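You operate a simulated robot arm through the tools that you are given. There is no shell and no other tool.

You run a simulated robot arm. Do the job below in one go: nothing can be reset, and whatever is moved stays where it is left.

TASK
Unload the small red arc and cool it on the fan rack.
Fine: vacuum lever off before the lid moves; hold lever off, slide the lid back and leave both so; arc on top of the rack, knob of the fan rack on.

Only the result counts: the job must be done as asked and must still hold three seconds after the hand-in. Knocking over, shifting, dropping, spilling or breaking anything else fails it. Lids that push on must go on centred and level and be pressed home; caps that screw on are set level and turned clockwise until they are tight.

THE ROBOT
A 7-joint arm with a two-finger parallel gripper, fixed in place. Base frame: the origin is at the foot of the arm, x ahead of it, y to its left, z up; the work surface is at about z = 1060. Readings come in mm, rad, newtons and seconds.
Its first joint turns from -2.304 to 2.304 rad. Payload 3.91 kg.
The TCP is the grasp point between the finger pads, 30 mm short of the fingertips. In the tool frame z runs along the fingers and y along their closing line. The gripper opens to 110 mm. The fingers are 20 mm wide and 10 mm thick; the gripper's body (48 by 112 mm) begins 55 mm behind the TCP.
Orientation is told as [roll, pitch, yaw] about the base's x, y, z axes, in that order, counted from this pose: with the fingers straight down and closing along the base's y, the tool's x points along the base's -x, its y along +y and its z along -z.

THE INTERFACE
- The arm moves only by the tool drive_tool. Its argument "rows" is one flat list of numbers, 7 for each row, row after row: the shift along the tool's x, y, z in mm, then the turn, a rotation vector about the tool's x, y, z in rad, then the closure, from 0 (fully open) to 1 (shut). In form: [tx, ty, tz, wx, wy, wz, jaw, tx, ty, tz, wx, wy, wz, jaw, ...]. A call has 1 to 20 rows; each row is the pose to reach, as a shift and turn from the pose commanded when the call began, along the tool's axes at that moment. Each row takes 0.2 s and may step no farther than 50 mm and 0.15 rad from the row before; otherwise, or with a gripper value out of range, the whole call is refused. Where a pose cannot be reached the arm comes as near as it can. A force on the tool above 40 N (or 10 N above the force at the start of the call, whichever is more), or a blocked arm, ends the call early, and 0.2 s more pass. The fingers move at their own pace (about 108 mm/s each) and stop on an object; they squeeze with about 32 N. The grip force told is the motor's: it shows also when the fingers shut on nothing. Time passes only in rows, and 0.2 s behind the last, so rows that repeat a pose let the fingers close. It gives the time, the measured TCP pose, the force on the tool (base axes), the opening and the grip force at its end, in the units of the frame above (readings bear some noise), with the torque about the TCP (base axes, N m) and any sound that the robot's microphone picked up.
- Cameras (640 x 400 px; columns grow to the right, rows downward): "scene" is fixed at [399.1, -498.9, 1468.6]; the picture's right is [0.97, -0.24, 0.00], its down [-0.14, -0.58, -0.80] and it looks along [0.19, 0.78, -0.60] (base axes); focal length 272 px, centre (320, 200). "wrist" rides on the gripper at [72, 17, -103] in the tool frame; the picture's right is [-0.23, 0.97, 0.00], its down [-0.76, -0.18, -0.62] and it looks along [-0.61, -0.14, 0.78] (tool axes); focal length 222 px, centre (320, 200). There is no depth. A picture from a camera that has moved, and an enlarged one, comes with that camera's place and axes in the base frame and with its lens.
- get_image(camera): a new picture of that camera. No time passes.
- enlarge(camera, box): a new picture of the part [left, top, right, bottom] of that camera's present view, enlarged. No time passes.
- sign_off(): hands the job in; it is judged then, once.

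Places have to be worked out from the pictures, the camera data and where the tool is seen. Open the gripper and draw the arm clear of the work before you hand the job in, unless the task says otherwise.

The tools are called after "Request:" by a JSON object that holds its "op" and its "data". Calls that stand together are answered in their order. drive_tool: Moves the arm, as the interface text tells. Its arguments: {"type":"object","properties":{"rows":{"type":"array","items":{"type":"number"}}},"required":["rows"]} The other tools are called the same way: get_image (camera) takes a picture; enlarge (camera, box) takes an enlarged picture of a part of a camera's view; sign_off () hands the job in.

At the start:

```text
t: 0.0
tool_pos: [629.3, 282.4, 1267.1]
tool_rot: [0.001, 0.001, 0.0]
wrist_force: [0.4, 0.3, -0.1]
wrist_torque: [-0.01, -0.04, 0.0]
width: 110.1
gripper_force: 0.0
```

scene: 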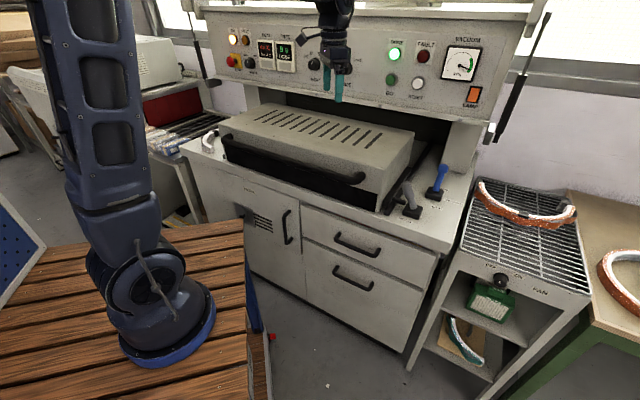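
wrist: 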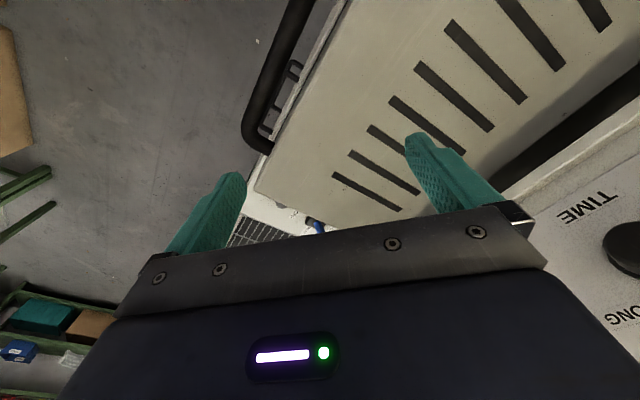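

I'll first look closely at the scene: the levers, the lid, the rack and its knob.

Request:
{"op": "enlarge", "data": {"camera": "scene", "box": [360, 130, 520, 230]}}

Request:
{"op": "enlarge", "data": {"camera": "scene", "box": [420, 170, 640, 390]}}

Request:
{"op": "enlarge", "data": {"camera": "scene", "box": [170, 70, 430, 230]}}

Request:
{"op": "enlarge", "data": {"camera": "scene", "box": [200, 0, 520, 130]}}

```text
4.00 times, centred on (440, 180) of scene
camera zoom: at [399.1, -498.9, 1468.6], right [0.97, -0.24, 0.0], down [-0.14, -0.58, -0.8], along [0.19, 0.78, -0.6], focal length 1089 px, centre (-160, 280)
```

zoom: 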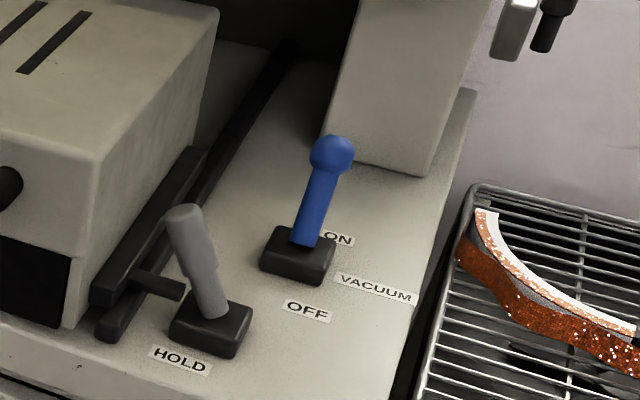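

```text
1.82 times, centred on (530, 280) of scene
camera zoom: at [399.1, -498.9, 1468.6], right [0.97, -0.24, 0.0], down [-0.14, -0.58, -0.8], along [0.19, 0.78, -0.6], focal length 495 px, centre (-62, 54)
```

zoom: 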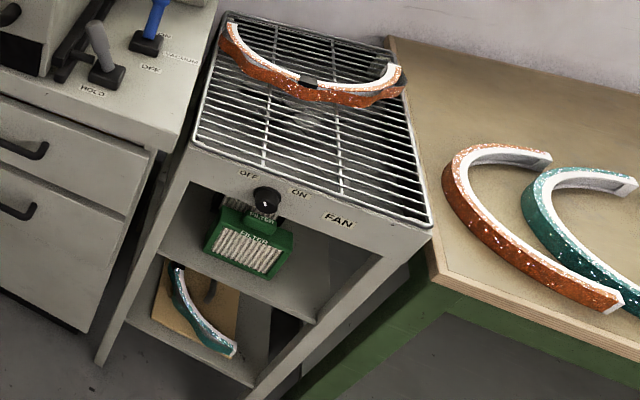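

```text
2.46 times, centred on (300, 150) of scene
camera zoom: at [399.1, -498.9, 1468.6], right [0.97, -0.24, 0.0], down [-0.14, -0.58, -0.8], along [0.19, 0.78, -0.6], focal length 670 px, centre (369, 323)
```

zoom: 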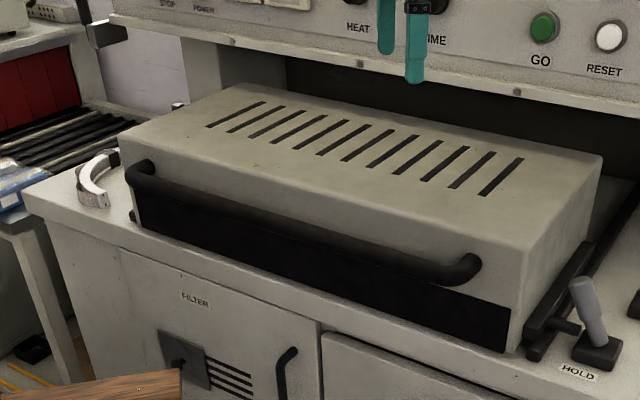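

```text
2.00 times, centred on (360, 65) of scene
camera zoom: at [399.1, -498.9, 1468.6], right [0.97, -0.24, 0.0], down [-0.14, -0.58, -0.8], along [0.19, 0.78, -0.6], focal length 544 px, centre (240, 470)
```

zoom: 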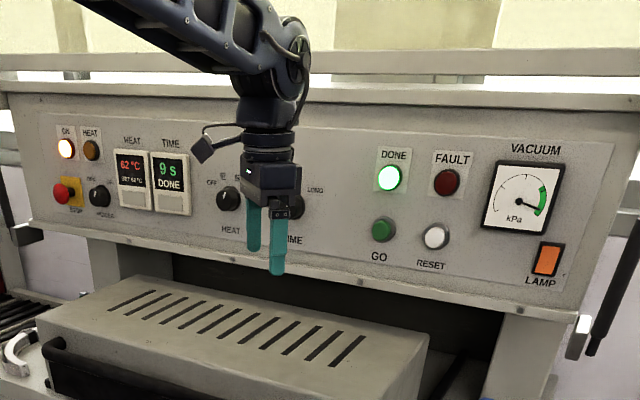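

The layout: machine's front edge runs diagonally (about from (140,433) to (723,-190)), with the hold lever near (729,-70) and vacuum lever near (820,-17); ON seems to be at the back and OFF at the front. I move high over the lid toward -y so the wrist camera can see the levers.

Request:
{"op": "drive_tool", "data": {"rows": [6, -46, 0, 0, 0, 0, 0, 12, -92, 0, 0, 0, 0, 0, 18, -138, 0, 0, 0, 0, 0, 24, -184, 0, 0, 0, 0, 0, 30, -230, 0, 0, 0, 0, 0, 36, -276, 0, 0, 0, 0, 0, 42, -322, 0, 0, 0, 0, 0]}}

```text
t: 1.6
tool_pos: [587.8, -42.2, 1266.2]
tool_rot: [0.0, 0.001, 0.0]
wrist_force: [0.5, 0.0, -0.5]
wrist_torque: [-0.03, -0.02, 0.02]
width: 110.1
gripper_force: 0.0
```

The arm moved as expected; now I look with the wrist camera at the levers.

Request:
{"op": "get_image", "data": {"camera": "wrist"}}

Request:
{"op": "get_image", "data": {"camera": "scene"}}

```text
taken
camera wrist: at [515.8, -24.5, 1369.4], right [0.23, 0.97, 0.0], down [0.76, -0.18, 0.62], along [0.61, -0.14, -0.78], focal length 222 px, centre (320, 200)
```

wrist: 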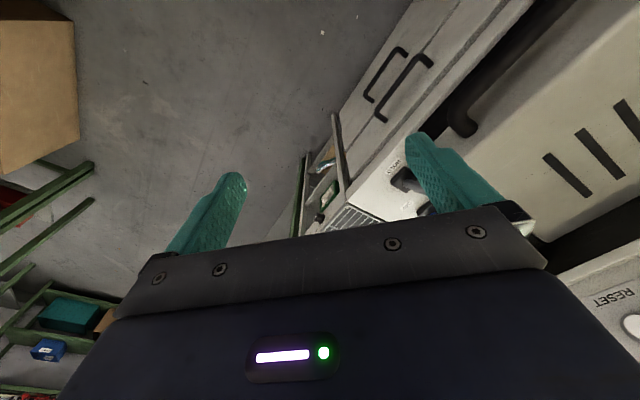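

```text
taken
```

scene: 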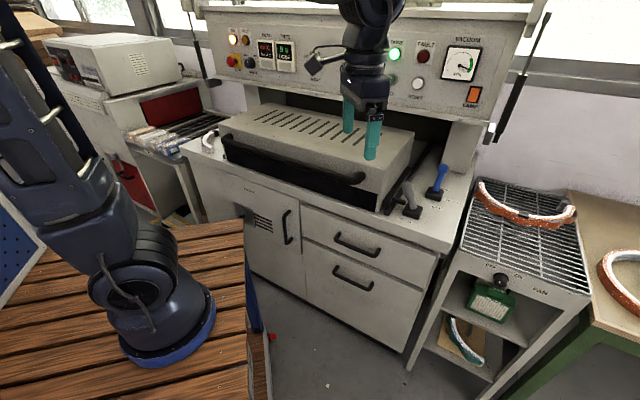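

The visible wrist area is nearly straight below the gripper, so I move over the levers, a little higher.

Request:
{"op": "drive_tool", "data": {"rows": [-44, 0, -20, 0, 0, 0, 0, -88, 0, -40, 0, 0, 0, 0, -132, 0, -60, 0, 0, 0, 0]}}

Request:
{"op": "get_image", "data": {"camera": "wrist"}}

```text
t: 2.4
tool_pos: [719.8, -43.7, 1326.7]
tool_rot: [0.0, -0.003, 0.0]
wrist_force: [-0.9, 0.3, 1.7]
wrist_torque: [0.02, -0.08, 0.02]
width: 110.0
gripper_force: 0.1
```

```text
taken
camera wrist: at [648.5, -25.6, 1429.7], right [0.23, 0.97, 0.0], down [0.76, -0.18, 0.62], along [0.61, -0.14, -0.78], focal length 222 px, centre (320, 200)
```

wrist: 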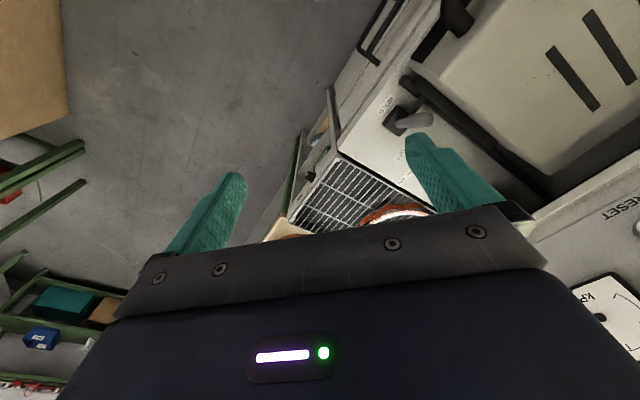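

The hold lever base shows at about (398,120), but the vacuum lever is hidden by the finger. I yaw the tool about +43° to align with the machine and shift a bit over the two levers.

Request:
{"op": "drive_tool", "data": {"rows": [-8, -4, 0, 0, 0, -0.15, 0, -16, -8, 0, 0, 0, -0.3, 0, -24, -12, 0, 0, 0, -0.45, 0, -32, -16, 0, 0, 0, -0.6, 0, -40, -20, 0, 0, 0, -0.75, 0]}}

Request:
{"op": "get_image", "data": {"camera": "wrist"}}

```text
t: 3.6
tool_pos: [759.0, -61.2, 1328.4]
tool_rot: [0.0, 0.001, 0.752]
wrist_force: [-0.3, 0.1, 0.1]
wrist_torque: [0.03, -0.01, -0.02]
width: 110.0
gripper_force: 0.0
```

```text
taken
camera wrist: at [695.2, -96.8, 1430.8], right [-0.5, 0.87, 0.0], down [0.68, 0.39, 0.62], along [0.54, 0.31, -0.78], focal length 222 px, centre (320, 200)
```

wrist: 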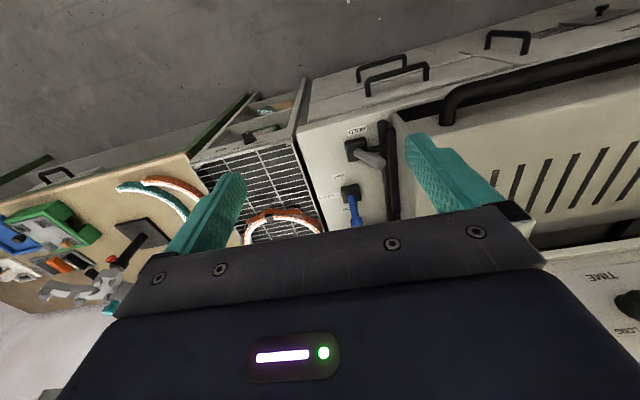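

A good view now. I enlarge the levers and rack in the wrist view.

Request:
{"op": "enlarge", "data": {"camera": "wrist", "box": [310, 100, 430, 235]}}

Request:
{"op": "enlarge", "data": {"camera": "wrist", "box": [180, 80, 340, 250]}}

Request:
{"op": "enlarge", "data": {"camera": "wrist", "box": [380, 30, 640, 220]}}

```text
2.96 times, centred on (370, 168) of wrist
camera zoom: at [695.2, -96.8, 1430.8], right [-0.5, 0.87, 0.0], down [0.68, 0.39, 0.62], along [0.54, 0.31, -0.78], focal length 658 px, centre (172, 296)
```

zoom: 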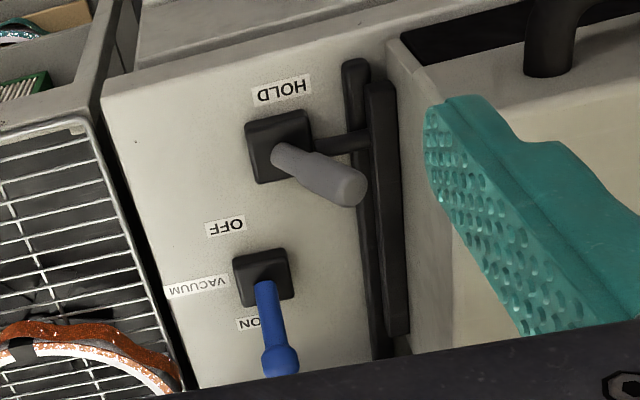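

```text
2.35 times, centred on (260, 165) of wrist
camera zoom: at [695.2, -96.8, 1430.8], right [-0.5, 0.87, 0.0], down [0.68, 0.39, 0.62], along [0.54, 0.31, -0.78], focal length 523 px, centre (461, 282)
```

zoom: 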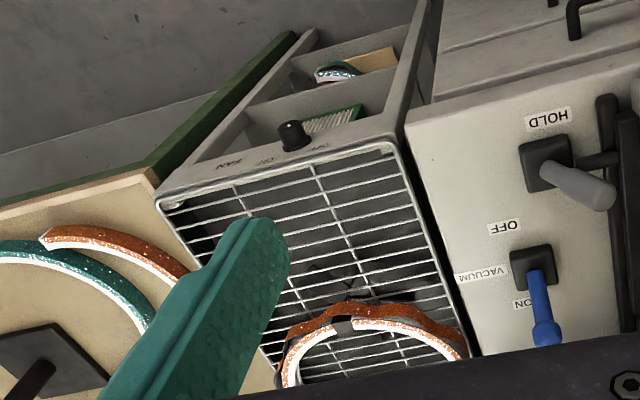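

```text
2.11 times, centred on (510, 125) of wrist
camera zoom: at [695.2, -96.8, 1430.8], right [-0.5, 0.87, 0.0], down [0.68, 0.39, 0.62], along [0.54, 0.31, -0.78], focal length 468 px, centre (-80, 358)
```

zoom: 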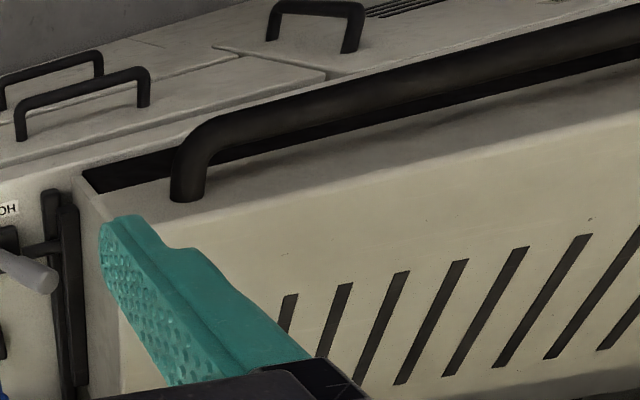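

Triangulating between the scene and wrist views puts the machine top near z≈870. Approximate positions:
- Vacuum lever: foot (1017,206), ball tip (1031,219,972), under the overhanging panel.
- Hold lever: foot (878,122), tip (845,150,981), leaning to the lid.

I approach the vacuum lever from the front with the tool tilted outward about 35°, stopping at a pre-pose to look again.

Request:
{"op": "drive_tool", "data": {"rows": [-35, 2, 28, 0, -0.068, 0, 0, -70, 4, 56, 0, -0.136, 0, 0, -105, 6, 84, 0, -0.204, 0, 0, -140, 8, 111, 0, -0.272, 0, 0, -175, 10, 139, 0, -0.34, 0, 0, -210, 12, 167, 0, -0.408, 0, 0, -245, 14, 195, 0, -0.476, 0, 0, -280, 17, 222, 0, -0.544, 0, 0, -315, 19, 250, 0, -0.61, 0, 0, -315, 19, 250, 0, -0.61, 0, 0]}}

Request:
{"op": "get_image", "data": {"camera": "wrist"}}

Request:
{"op": "get_image", "data": {"camera": "scene"}}

```text
t: 5.8
tool_pos: [974.7, 171.8, 1077.2]
tool_rot: [-0.001, -0.609, 0.751]
wrist_force: [-0.4, -0.6, -0.3]
wrist_torque: [-0.01, 0.01, 0.05]
width: 110.1
gripper_force: 0.1
```

```text
taken
camera wrist: at [877.4, 103.9, 1119.4], right [-0.53, 0.84, 0.13], down [0.32, 0.05, 0.95], along [0.79, 0.54, -0.29], focal length 222 px, centre (320, 200)
```

wrist: 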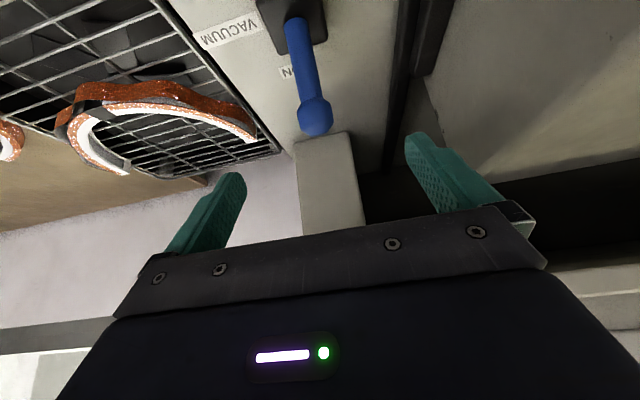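

```text
taken
```

scene: 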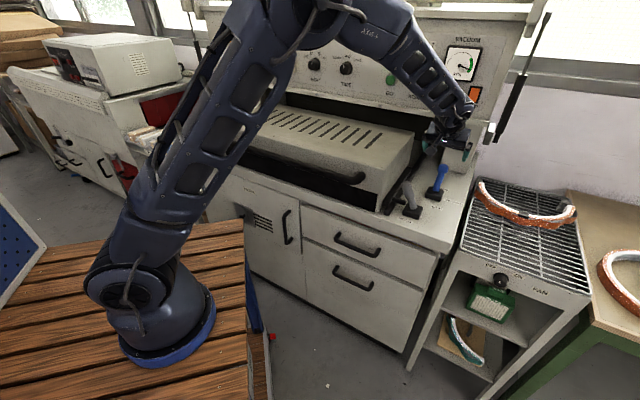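

The arm reached the pre-pose and the ball lies right ahead along the tool axis, at about r=545, b=903, z=970 in the machine frame. I advance 130 mm along the tool axis to bring the ball between the pads, still open.

Request:
{"op": "drive_tool", "data": {"rows": [0, -1, 35, 0, 0, 0, 0, 0, -3, 70, 0, 0, 0, 0, 0, -4, 100, 0, 0, 0, 0, 0, -5, 128, 0, 0, 0, 0, 0, -5, 128, 0, 0, 0, 0]}}

Request:
{"op": "get_image", "data": {"camera": "wrist"}}

Request:
{"op": "enlarge", "data": {"camera": "scene", "box": [380, 90, 520, 230]}}

```text
t: 7.0
tool_pos: [1033.1, 217.3, 972.8]
tool_rot: [0.0, -0.61, 0.75]
wrist_force: [0.4, 0.1, -0.3]
wrist_torque: [-0.03, -0.03, 0.02]
width: 110.1
gripper_force: 0.0
```

```text
taken
camera wrist: at [935.9, 149.2, 1013.3], right [-0.53, 0.84, 0.13], down [0.32, 0.05, 0.95], along [0.79, 0.54, -0.29], focal length 222 px, centre (320, 200)
```

wrist: 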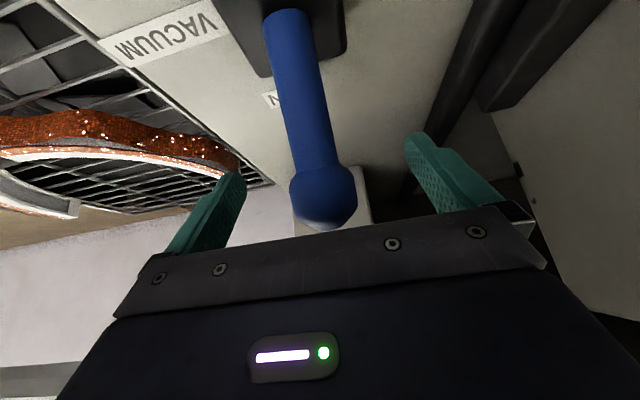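

```text
2.86 times, centred on (450, 160) of scene
camera zoom: at [399.1, -498.9, 1468.6], right [0.97, -0.24, 0.0], down [-0.14, -0.58, -0.8], along [0.19, 0.78, -0.6], focal length 778 px, centre (-51, 314)
```

zoom: 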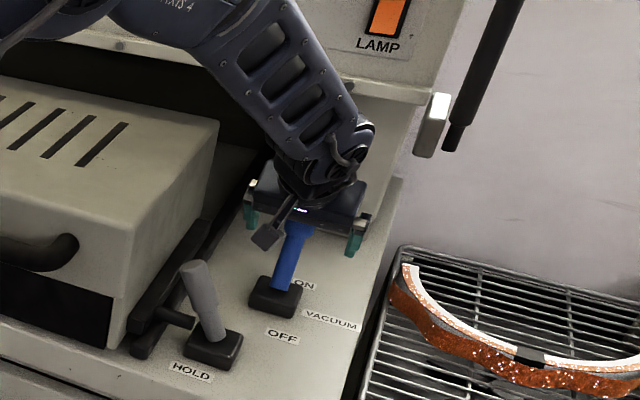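

The ball is centred between the pads. I close the gripper on it.

Request:
{"op": "drive_tool", "data": {"rows": [0, 0, 0, 0, 0, 0, 0.5, 0, 0, 0, 0, 0, 0, 0.8, 0, 0, 0, 0, 0, 0, 1, 0, 0, 0, 0, 0, 0, 1]}}

```text
t: 8.0
tool_pos: [1032.2, 219.2, 969.8]
tool_rot: [0.003, -0.608, 0.75]
wrist_force: [-20.5, 12.9, -1.7]
wrist_torque: [-0.02, 0.07, -0.21]
width: 34.1
gripper_force: 45.2
```

Gripped at 34 mm width with some sideways load, so I ease 2 mm sideways and start pulling the lever toward the front along its arc.

Request:
{"op": "drive_tool", "data": {"rows": [0, 2, 0, 0, 0, 0, 1, 5, 2, -6, 0, 0, 0, 1, 10, 2, -12, 0, 0, 0, 1, 16, 2, -17, 0, 0, 0, 1, 21.7, 2, -21.3, 0, 0, 0, 1]}}

```text
t: 9.2
tool_pos: [1010.6, 197.6, 978.4]
tool_rot: [0.0, -0.614, 0.752]
wrist_force: [6.8, 20.6, 18.1]
wrist_torque: [0.58, -0.62, -0.12]
width: 34.2
gripper_force: 45.3
```

The lever follows the fingers, past upright, with moderate resistance and a slight upward push. I continue the pull along an adjusted, slightly higher arc.

Request:
{"op": "drive_tool", "data": {"rows": [6.5, 1, -8.2, 0, 0, 0, 1, 11.5, 1, -11.8, 0, 0, 0, 1, 16.3, 1, -15.1, 0, 0, 0, 1, 22, 1, -18, 0, 0, 0, 1, 27.3, 1, -20.3, 0, 0, 0, 1]}}

Request:
{"op": "get_image", "data": {"camera": "wrist"}}

Request:
{"op": "enlarge", "data": {"camera": "scene", "box": [380, 90, 520, 230]}}

```text
t: 10.4
tool_pos: [986.6, 172.7, 976.6]
tool_rot: [-0.002, -0.608, 0.748]
wrist_force: [9.7, 9.7, -4.4]
wrist_torque: [0.7, -0.79, -0.11]
width: 33.9
gripper_force: 44.9
```

```text
taken
camera wrist: at [888.0, 105.6, 1018.9], right [-0.53, 0.84, 0.13], down [0.32, 0.05, 0.95], along [0.79, 0.54, -0.29], focal length 222 px, centre (320, 200)
```

wrist: 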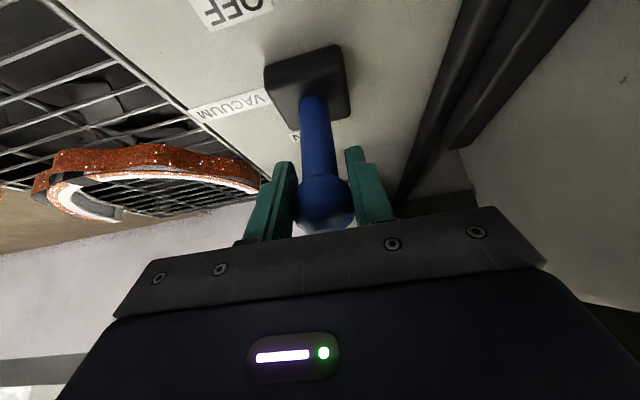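

```text
2.86 times, centred on (450, 160) of scene
camera zoom: at [399.1, -498.9, 1468.6], right [0.97, -0.24, 0.0], down [-0.14, -0.58, -0.8], along [0.19, 0.78, -0.6], focal length 778 px, centre (-51, 314)
```

zoom: 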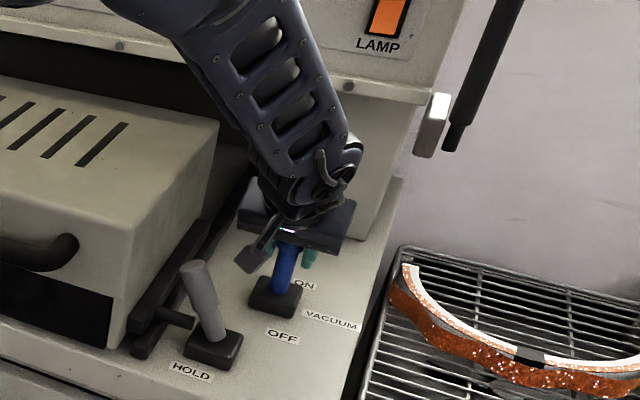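

The lever now leans to the front (ball at b≈838, foot at ≈874). I check the gauge and push on gently to the stop.

Request:
{"op": "enlarge", "data": {"camera": "scene", "box": [380, 20, 500, 110]}}

Request:
{"op": "drive_tool", "data": {"rows": [4, 0, -1.5, 0, 0, 0, 1, 8, 0, -2.5, 0, 0, 0, 1, 12, 0, -3, 0, 0, 0, 1]}}

```text
4.44 times, centred on (440, 65) of scene
camera zoom: at [399.1, -498.9, 1468.6], right [0.97, -0.24, 0.0], down [-0.14, -0.58, -0.8], along [0.19, 0.78, -0.6], focal length 1210 px, centre (-213, 800)
```

zoom: 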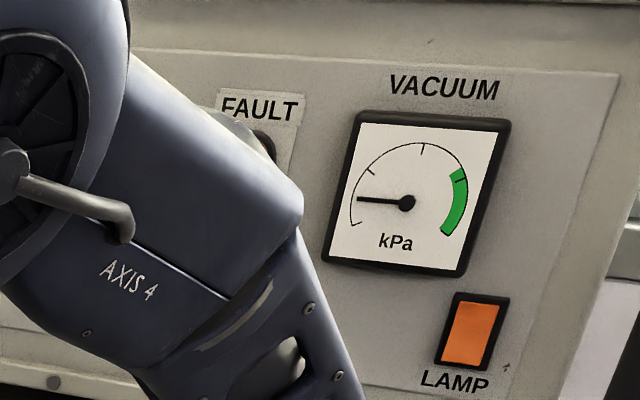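

```text
t: 11.2
tool_pos: [977.7, 164.4, 974.1]
tool_rot: [-0.002, -0.613, 0.75]
wrist_force: [15.3, -2.9, 10.7]
wrist_torque: [0.85, -0.92, -0.18]
width: 33.8
gripper_force: 45.1
```

The gauge has dropped toward zero, so vacuum is off. I check for the lever's end stop with a few more millimetres.

Request:
{"op": "drive_tool", "data": {"rows": [4, 0.5, 0, 0, 0, 0, 1, 8, 0.5, 0.5, 0, 0, 0, 1]}}

Request:
{"op": "enlarge", "data": {"camera": "scene", "box": [380, 20, 500, 110]}}

Request:
{"op": "get_image", "data": {"camera": "wrist"}}

```text
t: 11.8
tool_pos: [972.2, 160.4, 969.5]
tool_rot: [-0.002, -0.61, 0.749]
wrist_force: [16.3, -16.4, 19.2]
wrist_torque: [0.76, -0.84, -0.26]
width: 33.9
gripper_force: 45.2
```

```text
4.44 times, centred on (440, 65) of scene
camera zoom: at [399.1, -498.9, 1468.6], right [0.97, -0.24, 0.0], down [-0.14, -0.58, -0.8], along [0.19, 0.78, -0.6], focal length 1210 px, centre (-213, 800)
```

zoom: 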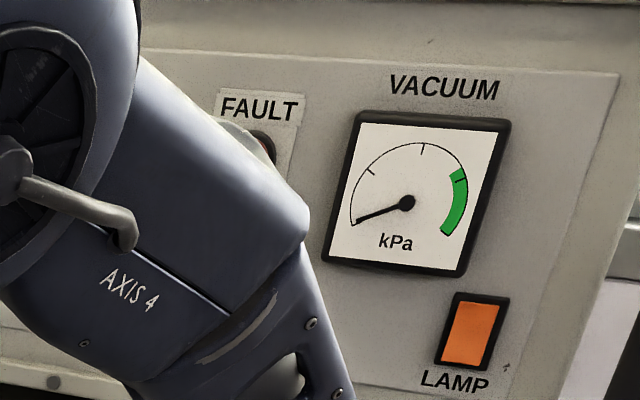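

```text
taken
camera wrist: at [874.5, 92.7, 1011.7], right [-0.53, 0.84, 0.13], down [0.32, 0.05, 0.95], along [0.79, 0.54, -0.29], focal length 222 px, centre (320, 200)
```

wrist: 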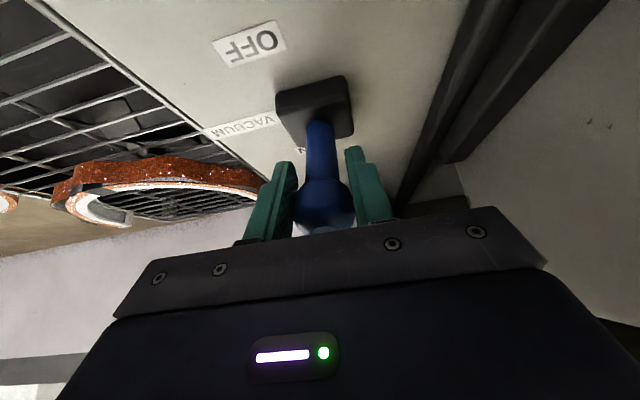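

The gauge reads zero and the lever is fully forward. I open the gripper and retreat along the tool axis.

Request:
{"op": "drive_tool", "data": {"rows": [8, 0, 0.5, 0, 0, 0, 0.5, 8, 0, 0.5, 0, 0, 0, 0, 8, 0, 0.5, 0, 0, 0, 0, 8, 0, -40, 0, 0, 0, 0, 8, 0, -85, 0, 0, 0, 0, 8, 0, -130, 0, 0, 0, 0, 8, 0, -170, 0, 0, 0, 0]}}

Request:
{"op": "get_image", "data": {"camera": "wrist"}}

Request:
{"op": "enlarge", "data": {"camera": "scene", "box": [360, 110, 520, 230]}}

```text
t: 13.4
tool_pos: [896.3, 90.7, 1103.1]
tool_rot: [0.002, -0.609, 0.75]
wrist_force: [0.0, 0.0, -0.9]
wrist_torque: [0.03, 0.01, 0.03]
width: 110.1
gripper_force: 0.2
```

```text
taken
camera wrist: at [798.6, 23.1, 1144.9], right [-0.53, 0.84, 0.13], down [0.32, 0.05, 0.95], along [0.79, 0.54, -0.29], focal length 222 px, centre (320, 200)
```

wrist: 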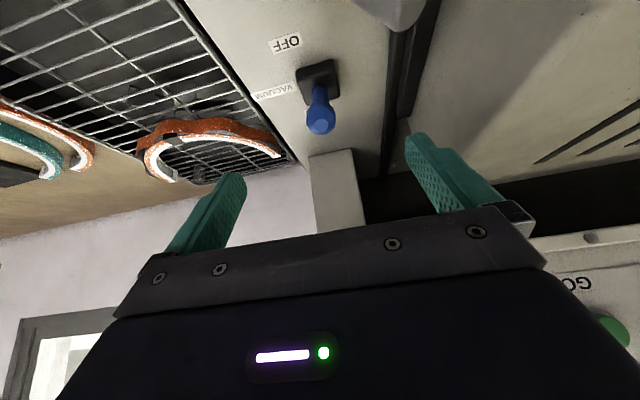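

```text
3.33 times, centred on (440, 170) of scene
camera zoom: at [399.1, -498.9, 1468.6], right [0.97, -0.24, 0.0], down [-0.14, -0.58, -0.8], along [0.19, 0.78, -0.6], focal length 907 px, centre (-80, 300)
```

zoom: 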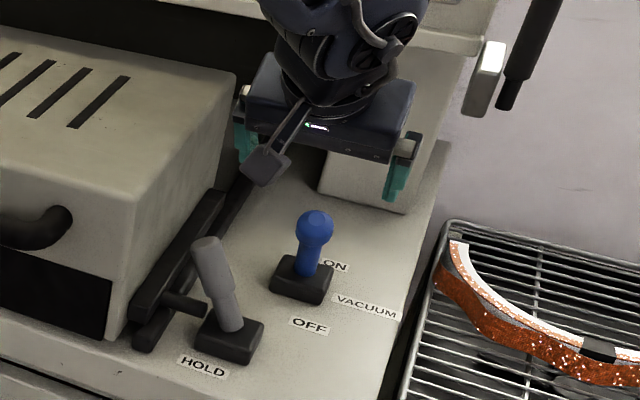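

The vacuum lever now stands forward at OFF. Next is the hold lever: it leans toward the lid, so I plan to grip it with the fingers closing along the front-back line and swing it away from the lid. First I rise, un-tilt and move over it.

Request:
{"op": "drive_tool", "data": {"rows": [-12, 16, -16, 0, 0.122, 0, 0, -24, 31, -32, 0, 0.244, 0, 0, -36, 47, -48, 0, 0.366, 0, 0, -48, 62, -64, 0, 0.488, 0, 0, -60, 78, -80, 0, 0.61, 0, 0]}}

Request:
{"op": "drive_tool", "data": {"rows": [0, 0, 0, 0, 0, -0.143, 0, 0, 0, 0, 0, 0, -0.286, 0, 0, 0, 0, 0, 0, -0.429, 0, 0, 0, 0, 0, 0, -0.572, 0, 0, 0, 0, 0, 0, -0.715, 0, 0, 0, 0, 0, 0, -0.858, 0, 0, 0, 0, 0, 0, -1.001, 0, 0, 0, 0, 0, 0, -1.144, 0, 0, 0, 0, 0, 0, -1.287, 0, 0, 0, 0, 0, 0, -1.43, 0, 0, 0, 0, 0, 0, -1.571, 0]}}

Request:
{"op": "get_image", "data": {"camera": "wrist"}}

Request:
{"op": "get_image", "data": {"camera": "scene"}}

```text
t: 14.6
tool_pos: [843.6, 147.3, 1203.5]
tool_rot: [0.0, 0.002, 0.749]
wrist_force: [-1.1, -0.3, -0.5]
wrist_torque: [0.06, 0.03, 0.03]
width: 110.0
gripper_force: 0.0
```

```text
t: 17.0
tool_pos: [845.1, 152.9, 1203.9]
tool_rot: [0.0, 0.0, 2.323]
wrist_force: [-0.3, -0.1, 0.0]
wrist_torque: [-0.01, 0.01, -0.02]
width: 109.9
gripper_force: 0.1
```

```text
taken
camera wrist: at [882.2, 88.3, 1306.3], right [-0.87, -0.5, 0.0], down [-0.39, 0.68, 0.62], along [-0.31, 0.54, -0.78], focal length 222 px, centre (320, 200)
```

wrist: 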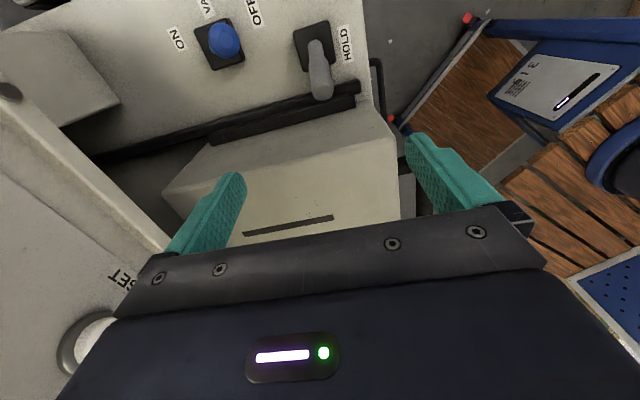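

```text
taken
```

scene: 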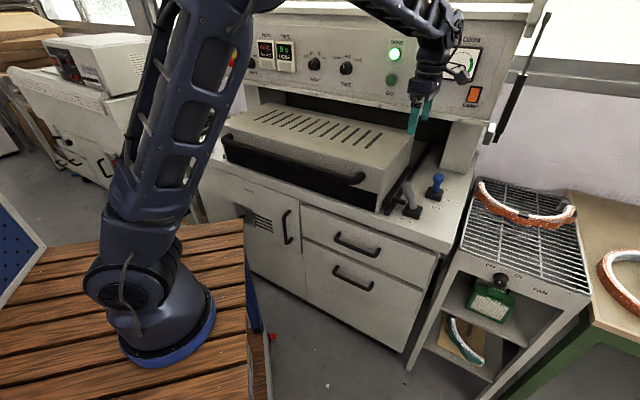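

Yaw of 133° reached with a clear view. I enlarge the hold lever for an accurate position.

Request:
{"op": "enlarge", "data": {"camera": "wrist", "box": [180, 0, 420, 150]}}

```text
2.67 times, centred on (300, 75) of wrist
camera zoom: at [882.2, 88.3, 1306.3], right [-0.87, -0.5, 0.0], down [-0.39, 0.68, 0.62], along [-0.31, 0.54, -0.78], focal length 592 px, centre (373, 533)
```

zoom: 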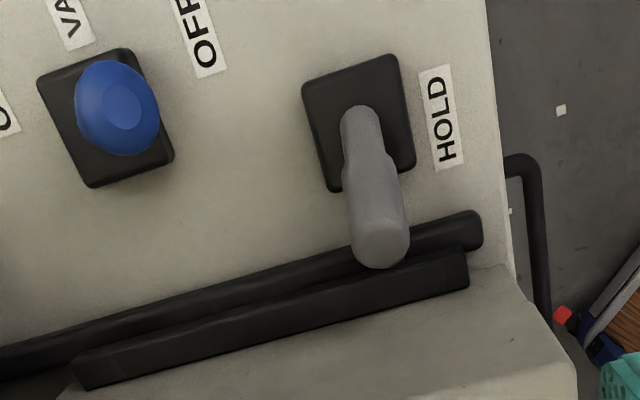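

Hold lever tip at about r=468, b=718, z=985, with its foot at r=510. I go straight down with open fingers to straddle its grip.

Request:
{"op": "drive_tool", "data": {"rows": [11, 3.5, 45, 0, 0, 0, 0, 11, 3.5, 90, 0, 0, 0, 0, 11, 3.5, 135, 0, 0, 0, 0, 11, 3.5, 180, 0, 0, 0, 0, 11, 3.5, 215, 0, 0, 0, 0, 11, 3.5, 240, 0, 0, 0, 0, 11, 3.5, 240, 0, 0, 0, 0]}}

Request:
{"op": "get_image", "data": {"camera": "wrist"}}

Request:
{"op": "enlarge", "data": {"camera": "scene", "box": [340, 110, 500, 230]}}

```text
t: 18.6
tool_pos: [848.9, 140.6, 963.6]
tool_rot: [0.001, 0.0, 2.321]
wrist_force: [0.3, 0.0, -0.5]
wrist_torque: [0.01, 0.0, 0.0]
width: 110.4
gripper_force: 0.0
```

```text
taken
camera wrist: at [885.8, 77.2, 1064.6], right [-0.87, -0.5, 0.0], down [-0.39, 0.68, 0.62], along [-0.31, 0.54, -0.78], focal length 222 px, centre (320, 200)
```

wrist: 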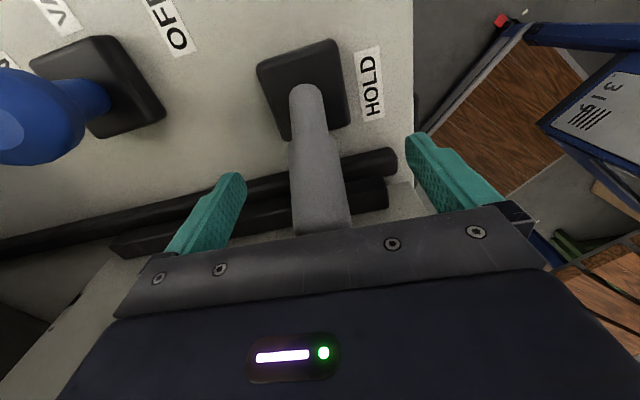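

```text
3.33 times, centred on (420, 170) of scene
camera zoom: at [399.1, -498.9, 1468.6], right [0.97, -0.24, 0.0], down [-0.14, -0.58, -0.8], along [0.19, 0.78, -0.6], focal length 907 px, centre (-13, 300)
```

zoom: 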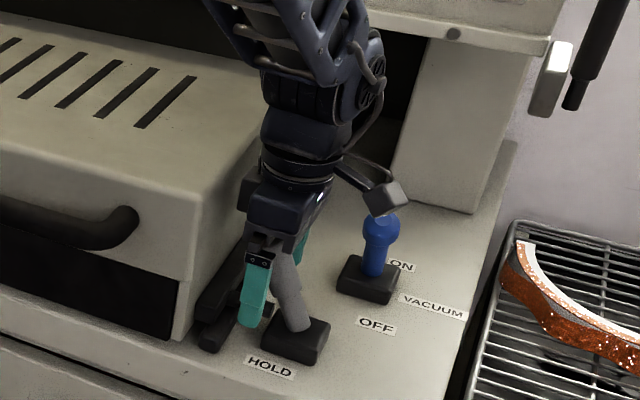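

The lever is centred between the fingers. I close on it.

Request:
{"op": "drive_tool", "data": {"rows": [0, 0, 0, 0, 0, 0, 0.5, 0, 0, 0, 0, 0, 0, 0.8, 0, 0, 0, 0, 0, 0, 1, 0, 0, 0, 0, 0, 0, 1]}}

```text
t: 19.6
tool_pos: [849.3, 141.5, 962.7]
tool_rot: [-0.002, -0.001, 2.323]
wrist_force: [8.1, 4.7, -4.3]
wrist_torque: [1.07, -1.12, 0.78]
width: 29.6
gripper_force: 45.1
```

Gripped (29.6 mm). I swing the lever away from the lid along its arc, first about half-way, checking the forces.

Request:
{"op": "drive_tool", "data": {"rows": [6, 0, -2, 0, 0, 0, 1, 12, 0, -4, 0, 0, 0, 1, 18, 0, -5.5, 0, 0, 0, 1, 25, 0, -6.5, 0, 0, 0, 1, 33, 0, -7, 0, 0, 0, 1]}}

```text
t: 20.8
tool_pos: [872.3, 117.0, 970.6]
tool_rot: [-0.002, -0.001, 2.322]
wrist_force: [-8.1, 22.6, 4.2]
wrist_torque: [1.38, 0.29, 0.15]
width: 29.6
gripper_force: 45.3
```

It follows well (22 N resistance). I continue to the other side.

Request:
{"op": "drive_tool", "data": {"rows": [8, 0, 0, 0, 0, 0, 1, 16, 0, 2, 0, 0, 0, 1, 24, 0, 4.5, 0, 0, 0, 1, 31, 0, 7.5, 0, 0, 0, 1]}}

Request:
{"op": "get_image", "data": {"camera": "wrist"}}

Request:
{"op": "enlarge", "data": {"camera": "scene", "box": [340, 110, 500, 230]}}

```text
t: 21.8
tool_pos: [892.4, 92.6, 962.7]
tool_rot: [0.002, 0.0, 2.322]
wrist_force: [0.3, 1.5, -0.5]
wrist_torque: [-0.03, 0.02, -0.03]
width: 0.2
gripper_force: 37.5
```

```text
taken
camera wrist: at [929.8, 28.0, 1066.0], right [-0.87, -0.5, 0.0], down [-0.39, 0.68, 0.62], along [-0.31, 0.54, -0.78], focal length 222 px, centre (320, 200)
```

wrist: 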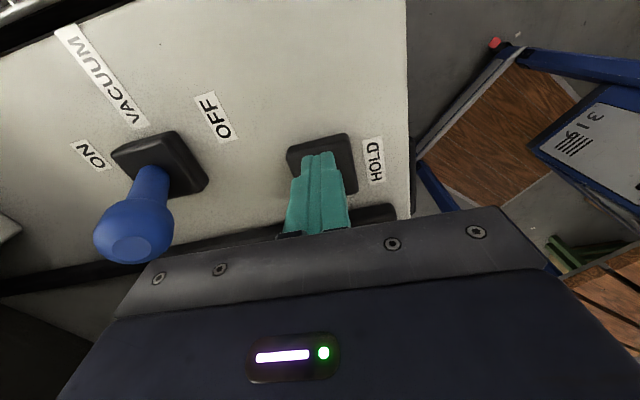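

```text
3.33 times, centred on (420, 170) of scene
camera zoom: at [399.1, -498.9, 1468.6], right [0.97, -0.24, 0.0], down [-0.14, -0.58, -0.8], along [0.19, 0.78, -0.6], focal length 907 px, centre (-13, 300)
```

zoom: 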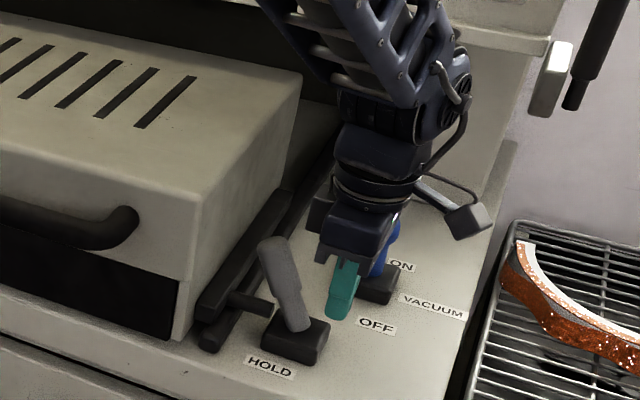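

The grip slipped off past mid-way and the lever fell back to HOLD. A positive push is needed, so I rise and open to re-measure the lever and the lid's side wall clearance.

Request:
{"op": "drive_tool", "data": {"rows": [0, 0, -45, 0, 0, 0, 1, 0, 0, -90, 0, 0, 0, 0.8, 0, 0, -135, 0, 0, 0, 0.4, -10, 0, -180, 0, 0, 0, 0, -20, 0, -220, 0, 0, 0, 0]}}

Request:
{"op": "enlarge", "data": {"camera": "wrist", "box": [150, 0, 450, 200]}}

Request:
{"op": "enlarge", "data": {"camera": "scene", "box": [350, 130, 480, 230]}}

```text
t: 23.0
tool_pos: [879.1, 107.5, 1182.9]
tool_rot: [0.001, -0.002, 2.321]
wrist_force: [-0.1, 0.3, -0.5]
wrist_torque: [0.02, 0.02, 0.01]
width: 110.1
gripper_force: 0.0
```

```text
2.00 times, centred on (300, 100) of wrist
camera zoom: at [916.1, 43.8, 1284.7], right [-0.87, -0.5, 0.0], down [-0.39, 0.68, 0.62], along [-0.31, 0.54, -0.78], focal length 444 px, centre (360, 400)
```

zoom: 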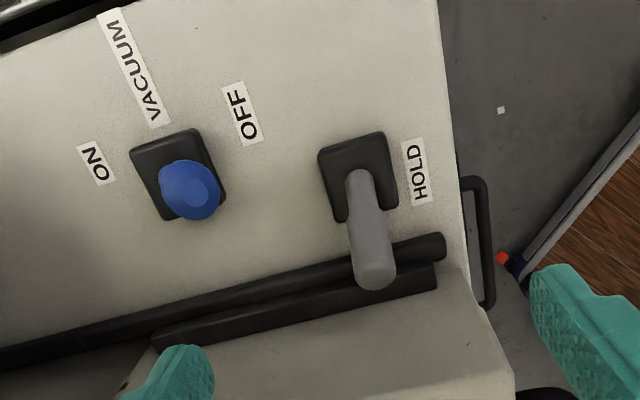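

```text
4.00 times, centred on (415, 180) of scene
camera zoom: at [399.1, -498.9, 1468.6], right [0.97, -0.24, 0.0], down [-0.14, -0.58, -0.8], along [0.19, 0.78, -0.6], focal length 1089 px, centre (-60, 280)
```

zoom: 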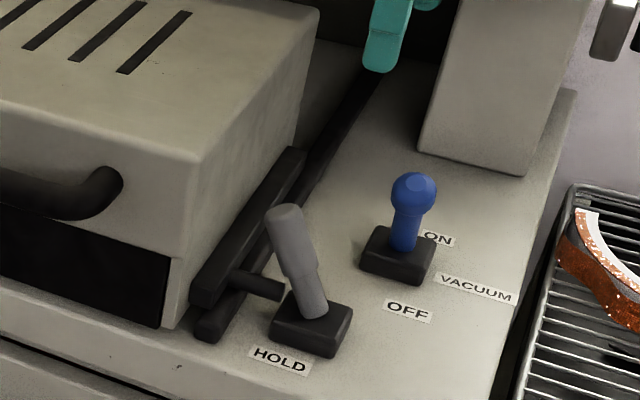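

The lever is back at r=467 (tip), and the lid wall is near r≈410. I rotate back to yaw 43° so one finger can push the lever positively away from the lid, with the jaw part-open (~66 mm) around it.

Request:
{"op": "drive_tool", "data": {"rows": [-4, 0, 0, 0, 0, 0.143, 0.2, -8, -1, 0, 0, 0, 0.286, 0.4, -12, -1, 0, 0, 0, 0.429, 0.4, -16, -1, 0, 0, 0, 0.572, 0.4, -20, -2, 0, 0, 0, 0.715, 0.4, -23, -2, 0, 0, 0, 0.858, 0.4, -26, -2, 0, 0, 0, 1.001, 0.4, -29, -3, 0, 0, 0, 1.144, 0.4, -32, -3, 0, 0, 0, 1.287, 0.4, -35, -3, 0, 0, 0, 1.43, 0.4, -38, -3, 0, 0, 0, 1.571, 0.4]}}

Request:
{"op": "get_image", "data": {"camera": "wrist"}}

```text
t: 25.4
tool_pos: [856.4, 137.9, 1182.5]
tool_rot: [0.0, 0.0, 0.75]
wrist_force: [1.3, 0.1, 0.8]
wrist_torque: [0.02, 0.03, -0.01]
width: 66.6
gripper_force: 0.0
```

```text
taken
camera wrist: at [792.3, 100.9, 1283.9], right [-0.5, 0.87, 0.0], down [0.68, 0.39, 0.62], along [0.54, 0.31, -0.78], focal length 222 px, centre (320, 200)
```

wrist: 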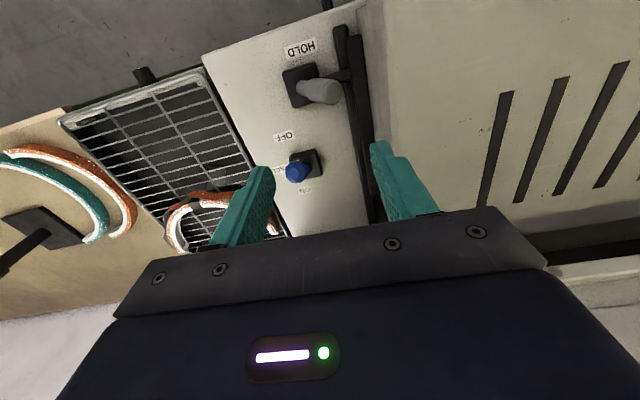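

Tool is at r≈484, b≈720. I enlarge to verify the lid's top edge versus the left finger before descending.

Request:
{"op": "enlarge", "data": {"camera": "wrist", "box": [270, 20, 450, 220]}}

```text
2.00 times, centred on (360, 120) of wrist
camera zoom: at [792.3, 100.9, 1283.9], right [-0.5, 0.87, 0.0], down [0.68, 0.39, 0.62], along [0.54, 0.31, -0.78], focal length 444 px, centre (240, 360)
```

zoom: 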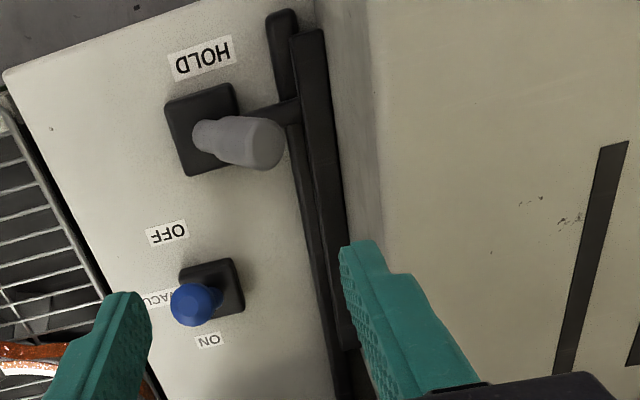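

Lid side is at r≈414, so the gripper body (left limit ≈428) clears it. I open slightly more and descend to put the fingers either side of the lever's top part.

Request:
{"op": "drive_tool", "data": {"rows": [0, 0, 45, 0, 0, 0, 0.33, 0, 0, 90, 0, 0, 0, 0.33, 0, 0, 135, 0, 0, 0, 0.33, 0, 0, 170, 0, 0, 0, 0.33, 0, 0, 200, 0, 0, 0, 0.33, 0, 0, 200, 0, 0, 0, 0.33]}}

Request:
{"op": "get_image", "data": {"camera": "wrist"}}

Request:
{"op": "enlarge", "data": {"camera": "scene", "box": [340, 110, 500, 230]}}

```text
t: 26.8
tool_pos: [854.3, 138.0, 982.5]
tool_rot: [-0.001, 0.0, 0.75]
wrist_force: [0.6, 0.1, 0.4]
wrist_torque: [0.02, 0.0, 0.0]
width: 73.6
gripper_force: 0.1
```

```text
taken
camera wrist: at [790.7, 102.2, 1084.4], right [-0.5, 0.87, 0.0], down [0.68, 0.39, 0.62], along [0.54, 0.31, -0.78], focal length 222 px, centre (320, 200)
```

wrist: 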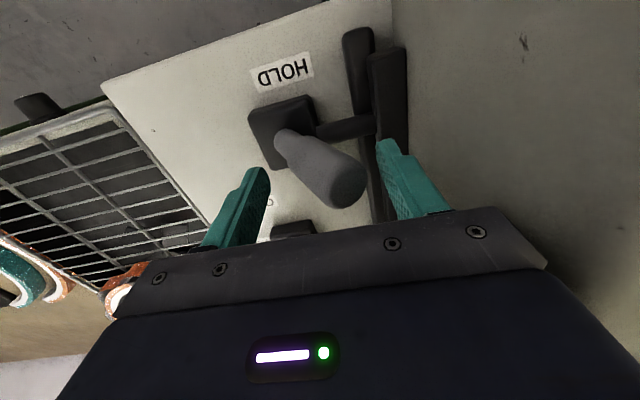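

```text
3.33 times, centred on (420, 170) of scene
camera zoom: at [399.1, -498.9, 1468.6], right [0.97, -0.24, 0.0], down [-0.14, -0.58, -0.8], along [0.19, 0.78, -0.6], focal length 907 px, centre (-13, 300)
```

zoom: 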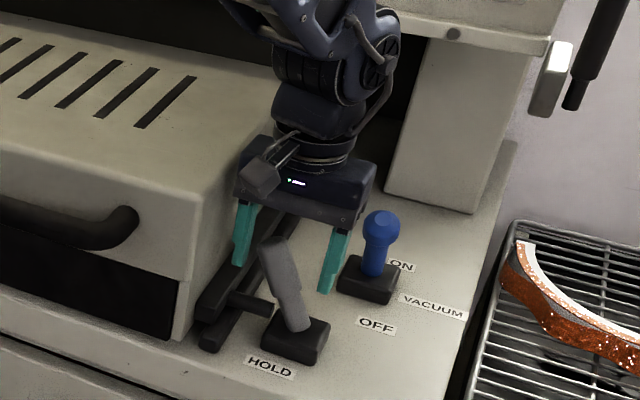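

The lever stands between the fingers. I push it away from the lid with the left finger, rising slightly as it passes upright.

Request:
{"op": "drive_tool", "data": {"rows": [0, -8, 0, 0, 0, 0, 0.33, 0, -16, 0, 0, 0, 0, 0.33, 0, -24, 0, 0, 0, 0, 0.33, 0, -32, -3, 0, 0, 0, 0.33, 0, -40, -6, 0, 0, 0, 0.33, 0, -48, -9, 0, 0, 0, 0.33]}}

```text
t: 28.2
tool_pos: [889.1, 101.9, 989.0]
tool_rot: [0.0, 0.0, 0.752]
wrist_force: [0.5, -1.1, 0.0]
wrist_torque: [0.02, -0.04, 0.02]
width: 73.8
gripper_force: 0.1
```

Force reads near zero; I look to see whether the lever has snapped over.

Request:
{"op": "get_image", "data": {"camera": "wrist"}}

Request:
{"op": "enlarge", "data": {"camera": "scene", "box": [340, 110, 500, 230]}}

```text
taken
camera wrist: at [825.5, 66.6, 1092.4], right [-0.5, 0.87, 0.0], down [0.68, 0.39, 0.62], along [0.54, 0.31, -0.78], focal length 222 px, centre (320, 200)
```

wrist: 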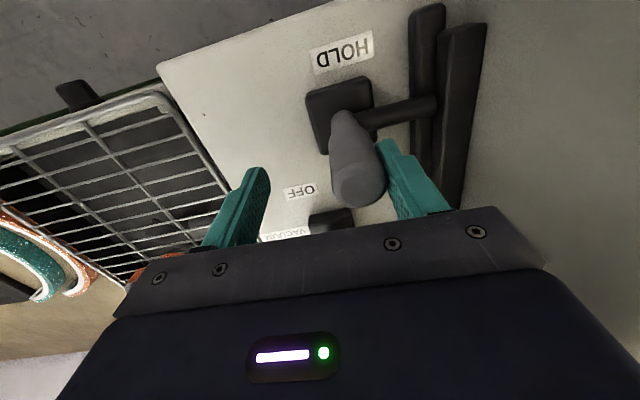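

```text
3.33 times, centred on (420, 170) of scene
camera zoom: at [399.1, -498.9, 1468.6], right [0.97, -0.24, 0.0], down [-0.14, -0.58, -0.8], along [0.19, 0.78, -0.6], focal length 907 px, centre (-13, 300)
```

zoom: 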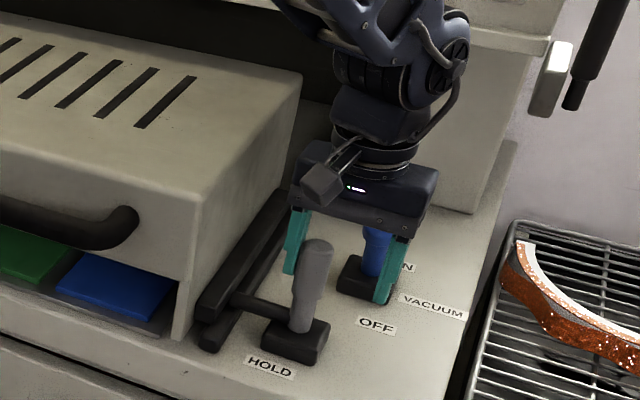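

The lever is now upright and touching the left finger, and coloured items became visible beneath the lid's front. I look at the whole scene.

Request:
{"op": "get_image", "data": {"camera": "scene"}}

Request:
{"op": "enlarge", "data": {"camera": "scene", "box": [190, 100, 410, 230]}}

```text
taken
```

scene: 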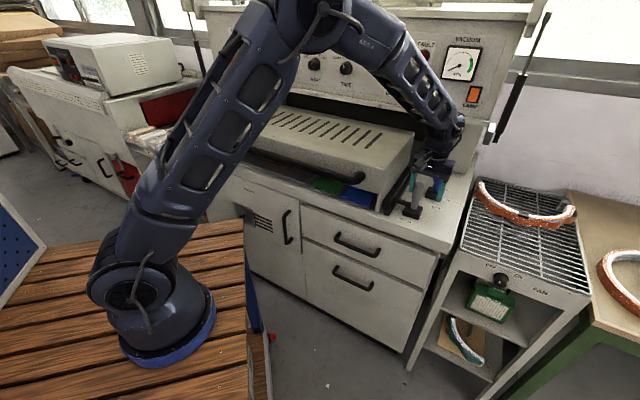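

```text
2.91 times, centred on (300, 165) of scene
camera zoom: at [399.1, -498.9, 1468.6], right [0.97, -0.24, 0.0], down [-0.14, -0.58, -0.8], along [0.19, 0.78, -0.6], focal length 792 px, centre (378, 302)
```

zoom: 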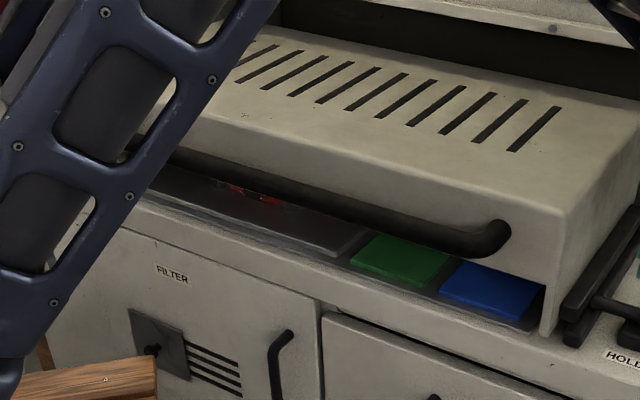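

The front skirt opened, revealing the tray with something red, a green plate and a blue plate. The lever is only upright so far, so I keep pushing it to its far stop.

Request:
{"op": "drive_tool", "data": {"rows": [0, -8, -2, 0, 0, 0, 0.33, 0, -16, -4, 0, 0, 0, 0.33, 0, -24, -6, 0, 0, 0, 0.33, 0, -32, -6, 0, 0, 0, 0.33]}}

Request:
{"op": "get_image", "data": {"camera": "wrist"}}

Request:
{"op": "enlarge", "data": {"camera": "scene", "box": [340, 110, 500, 230]}}

```text
t: 29.2
tool_pos: [910.9, 80.0, 997.3]
tool_rot: [0.0, 0.001, 0.752]
wrist_force: [0.4, -0.1, 0.4]
wrist_torque: [-0.04, 0.0, -0.01]
width: 73.9
gripper_force: 0.1
```

```text
taken
camera wrist: at [846.9, 43.9, 1099.8], right [-0.5, 0.87, 0.0], down [0.68, 0.39, 0.62], along [0.54, 0.31, -0.78], focal length 222 px, centre (320, 200)
```

wrist: 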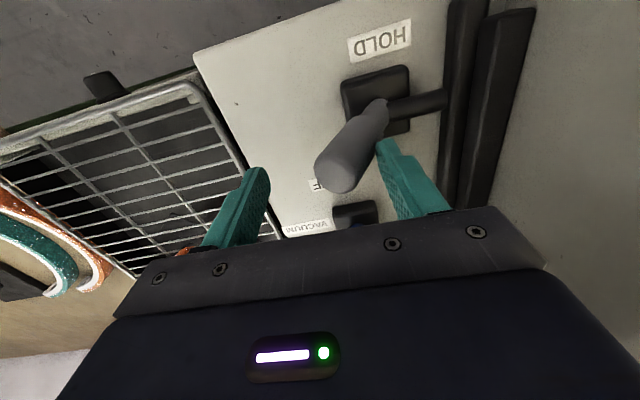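

```text
3.33 times, centred on (420, 170) of scene
camera zoom: at [399.1, -498.9, 1468.6], right [0.97, -0.24, 0.0], down [-0.14, -0.58, -0.8], along [0.19, 0.78, -0.6], focal length 907 px, centre (-13, 300)
```

zoom: 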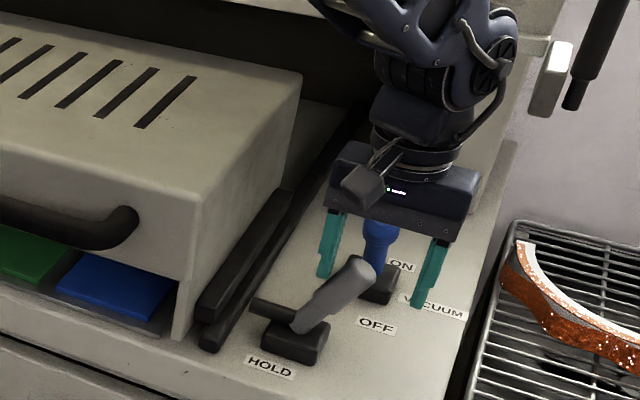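

The hold lever has snapped to the outward side (tip now at r≈553) and its pin is withdrawn. I lift straight off, then travel high over the lid to view its front handle at the centre (r≈43, b≈560).

Request:
{"op": "drive_tool", "data": {"rows": [0, 0, -40, 0, 0, 0, 0.33, 0, 0, -85, 0, 0, 0, 0.33, 0, 0, -130, 0, 0, 0, 0.33, 0, 0, -170, 0, 0, 0, 0.6, 0, 0, -205, 0, 0, 0, 1, 13, 43, -205, 0, 0, 0, 1, 27, 87, -205, 0, 0, 0, 1, 40, 130, -205, 0, 0, 0, 1, 53, 174, -205, 0, 0, 0, 1, 67, 217, -205, 0, 0, 0, 1, 80, 260, -205, 0, 0, 0, 1, 93, 304, -205, 0, 0, 0, 1, 107, 347, -205, 0, 0, 0, 1, 120, 391, -205, 0, 0, 0, 1, 133, 434, -205, 0, 0, 0, 1, 147, 478, -205, 0, 0, 0, 1, 160, 521, -205, 0, 0, 0, 1]}}

Request:
{"op": "get_image", "data": {"camera": "wrist"}}

Request:
{"op": "get_image", "data": {"camera": "scene"}}

```text
t: 32.8
tool_pos: [442.9, 353.8, 1200.8]
tool_rot: [0.001, 0.001, 0.749]
wrist_force: [0.5, -0.6, 0.3]
wrist_torque: [0.03, 0.02, 0.0]
width: 0.0
gripper_force: 31.8
```

```text
taken
camera wrist: at [378.2, 317.9, 1303.6], right [-0.5, 0.87, 0.0], down [0.68, 0.39, 0.62], along [0.54, 0.31, -0.78], focal length 222 px, centre (320, 200)
```

wrist: 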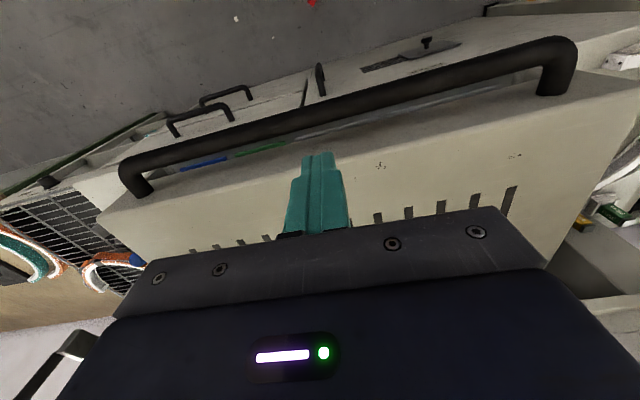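

```text
taken
```

scene: 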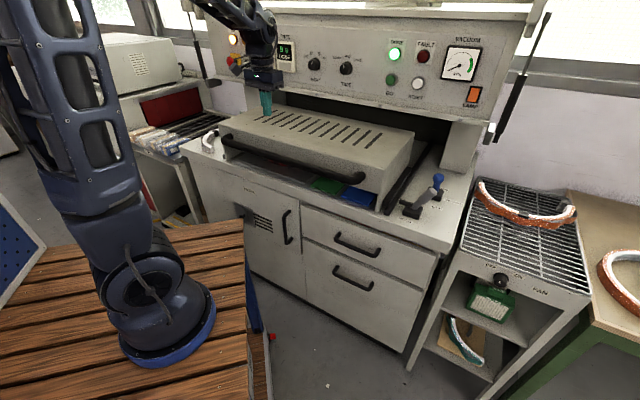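

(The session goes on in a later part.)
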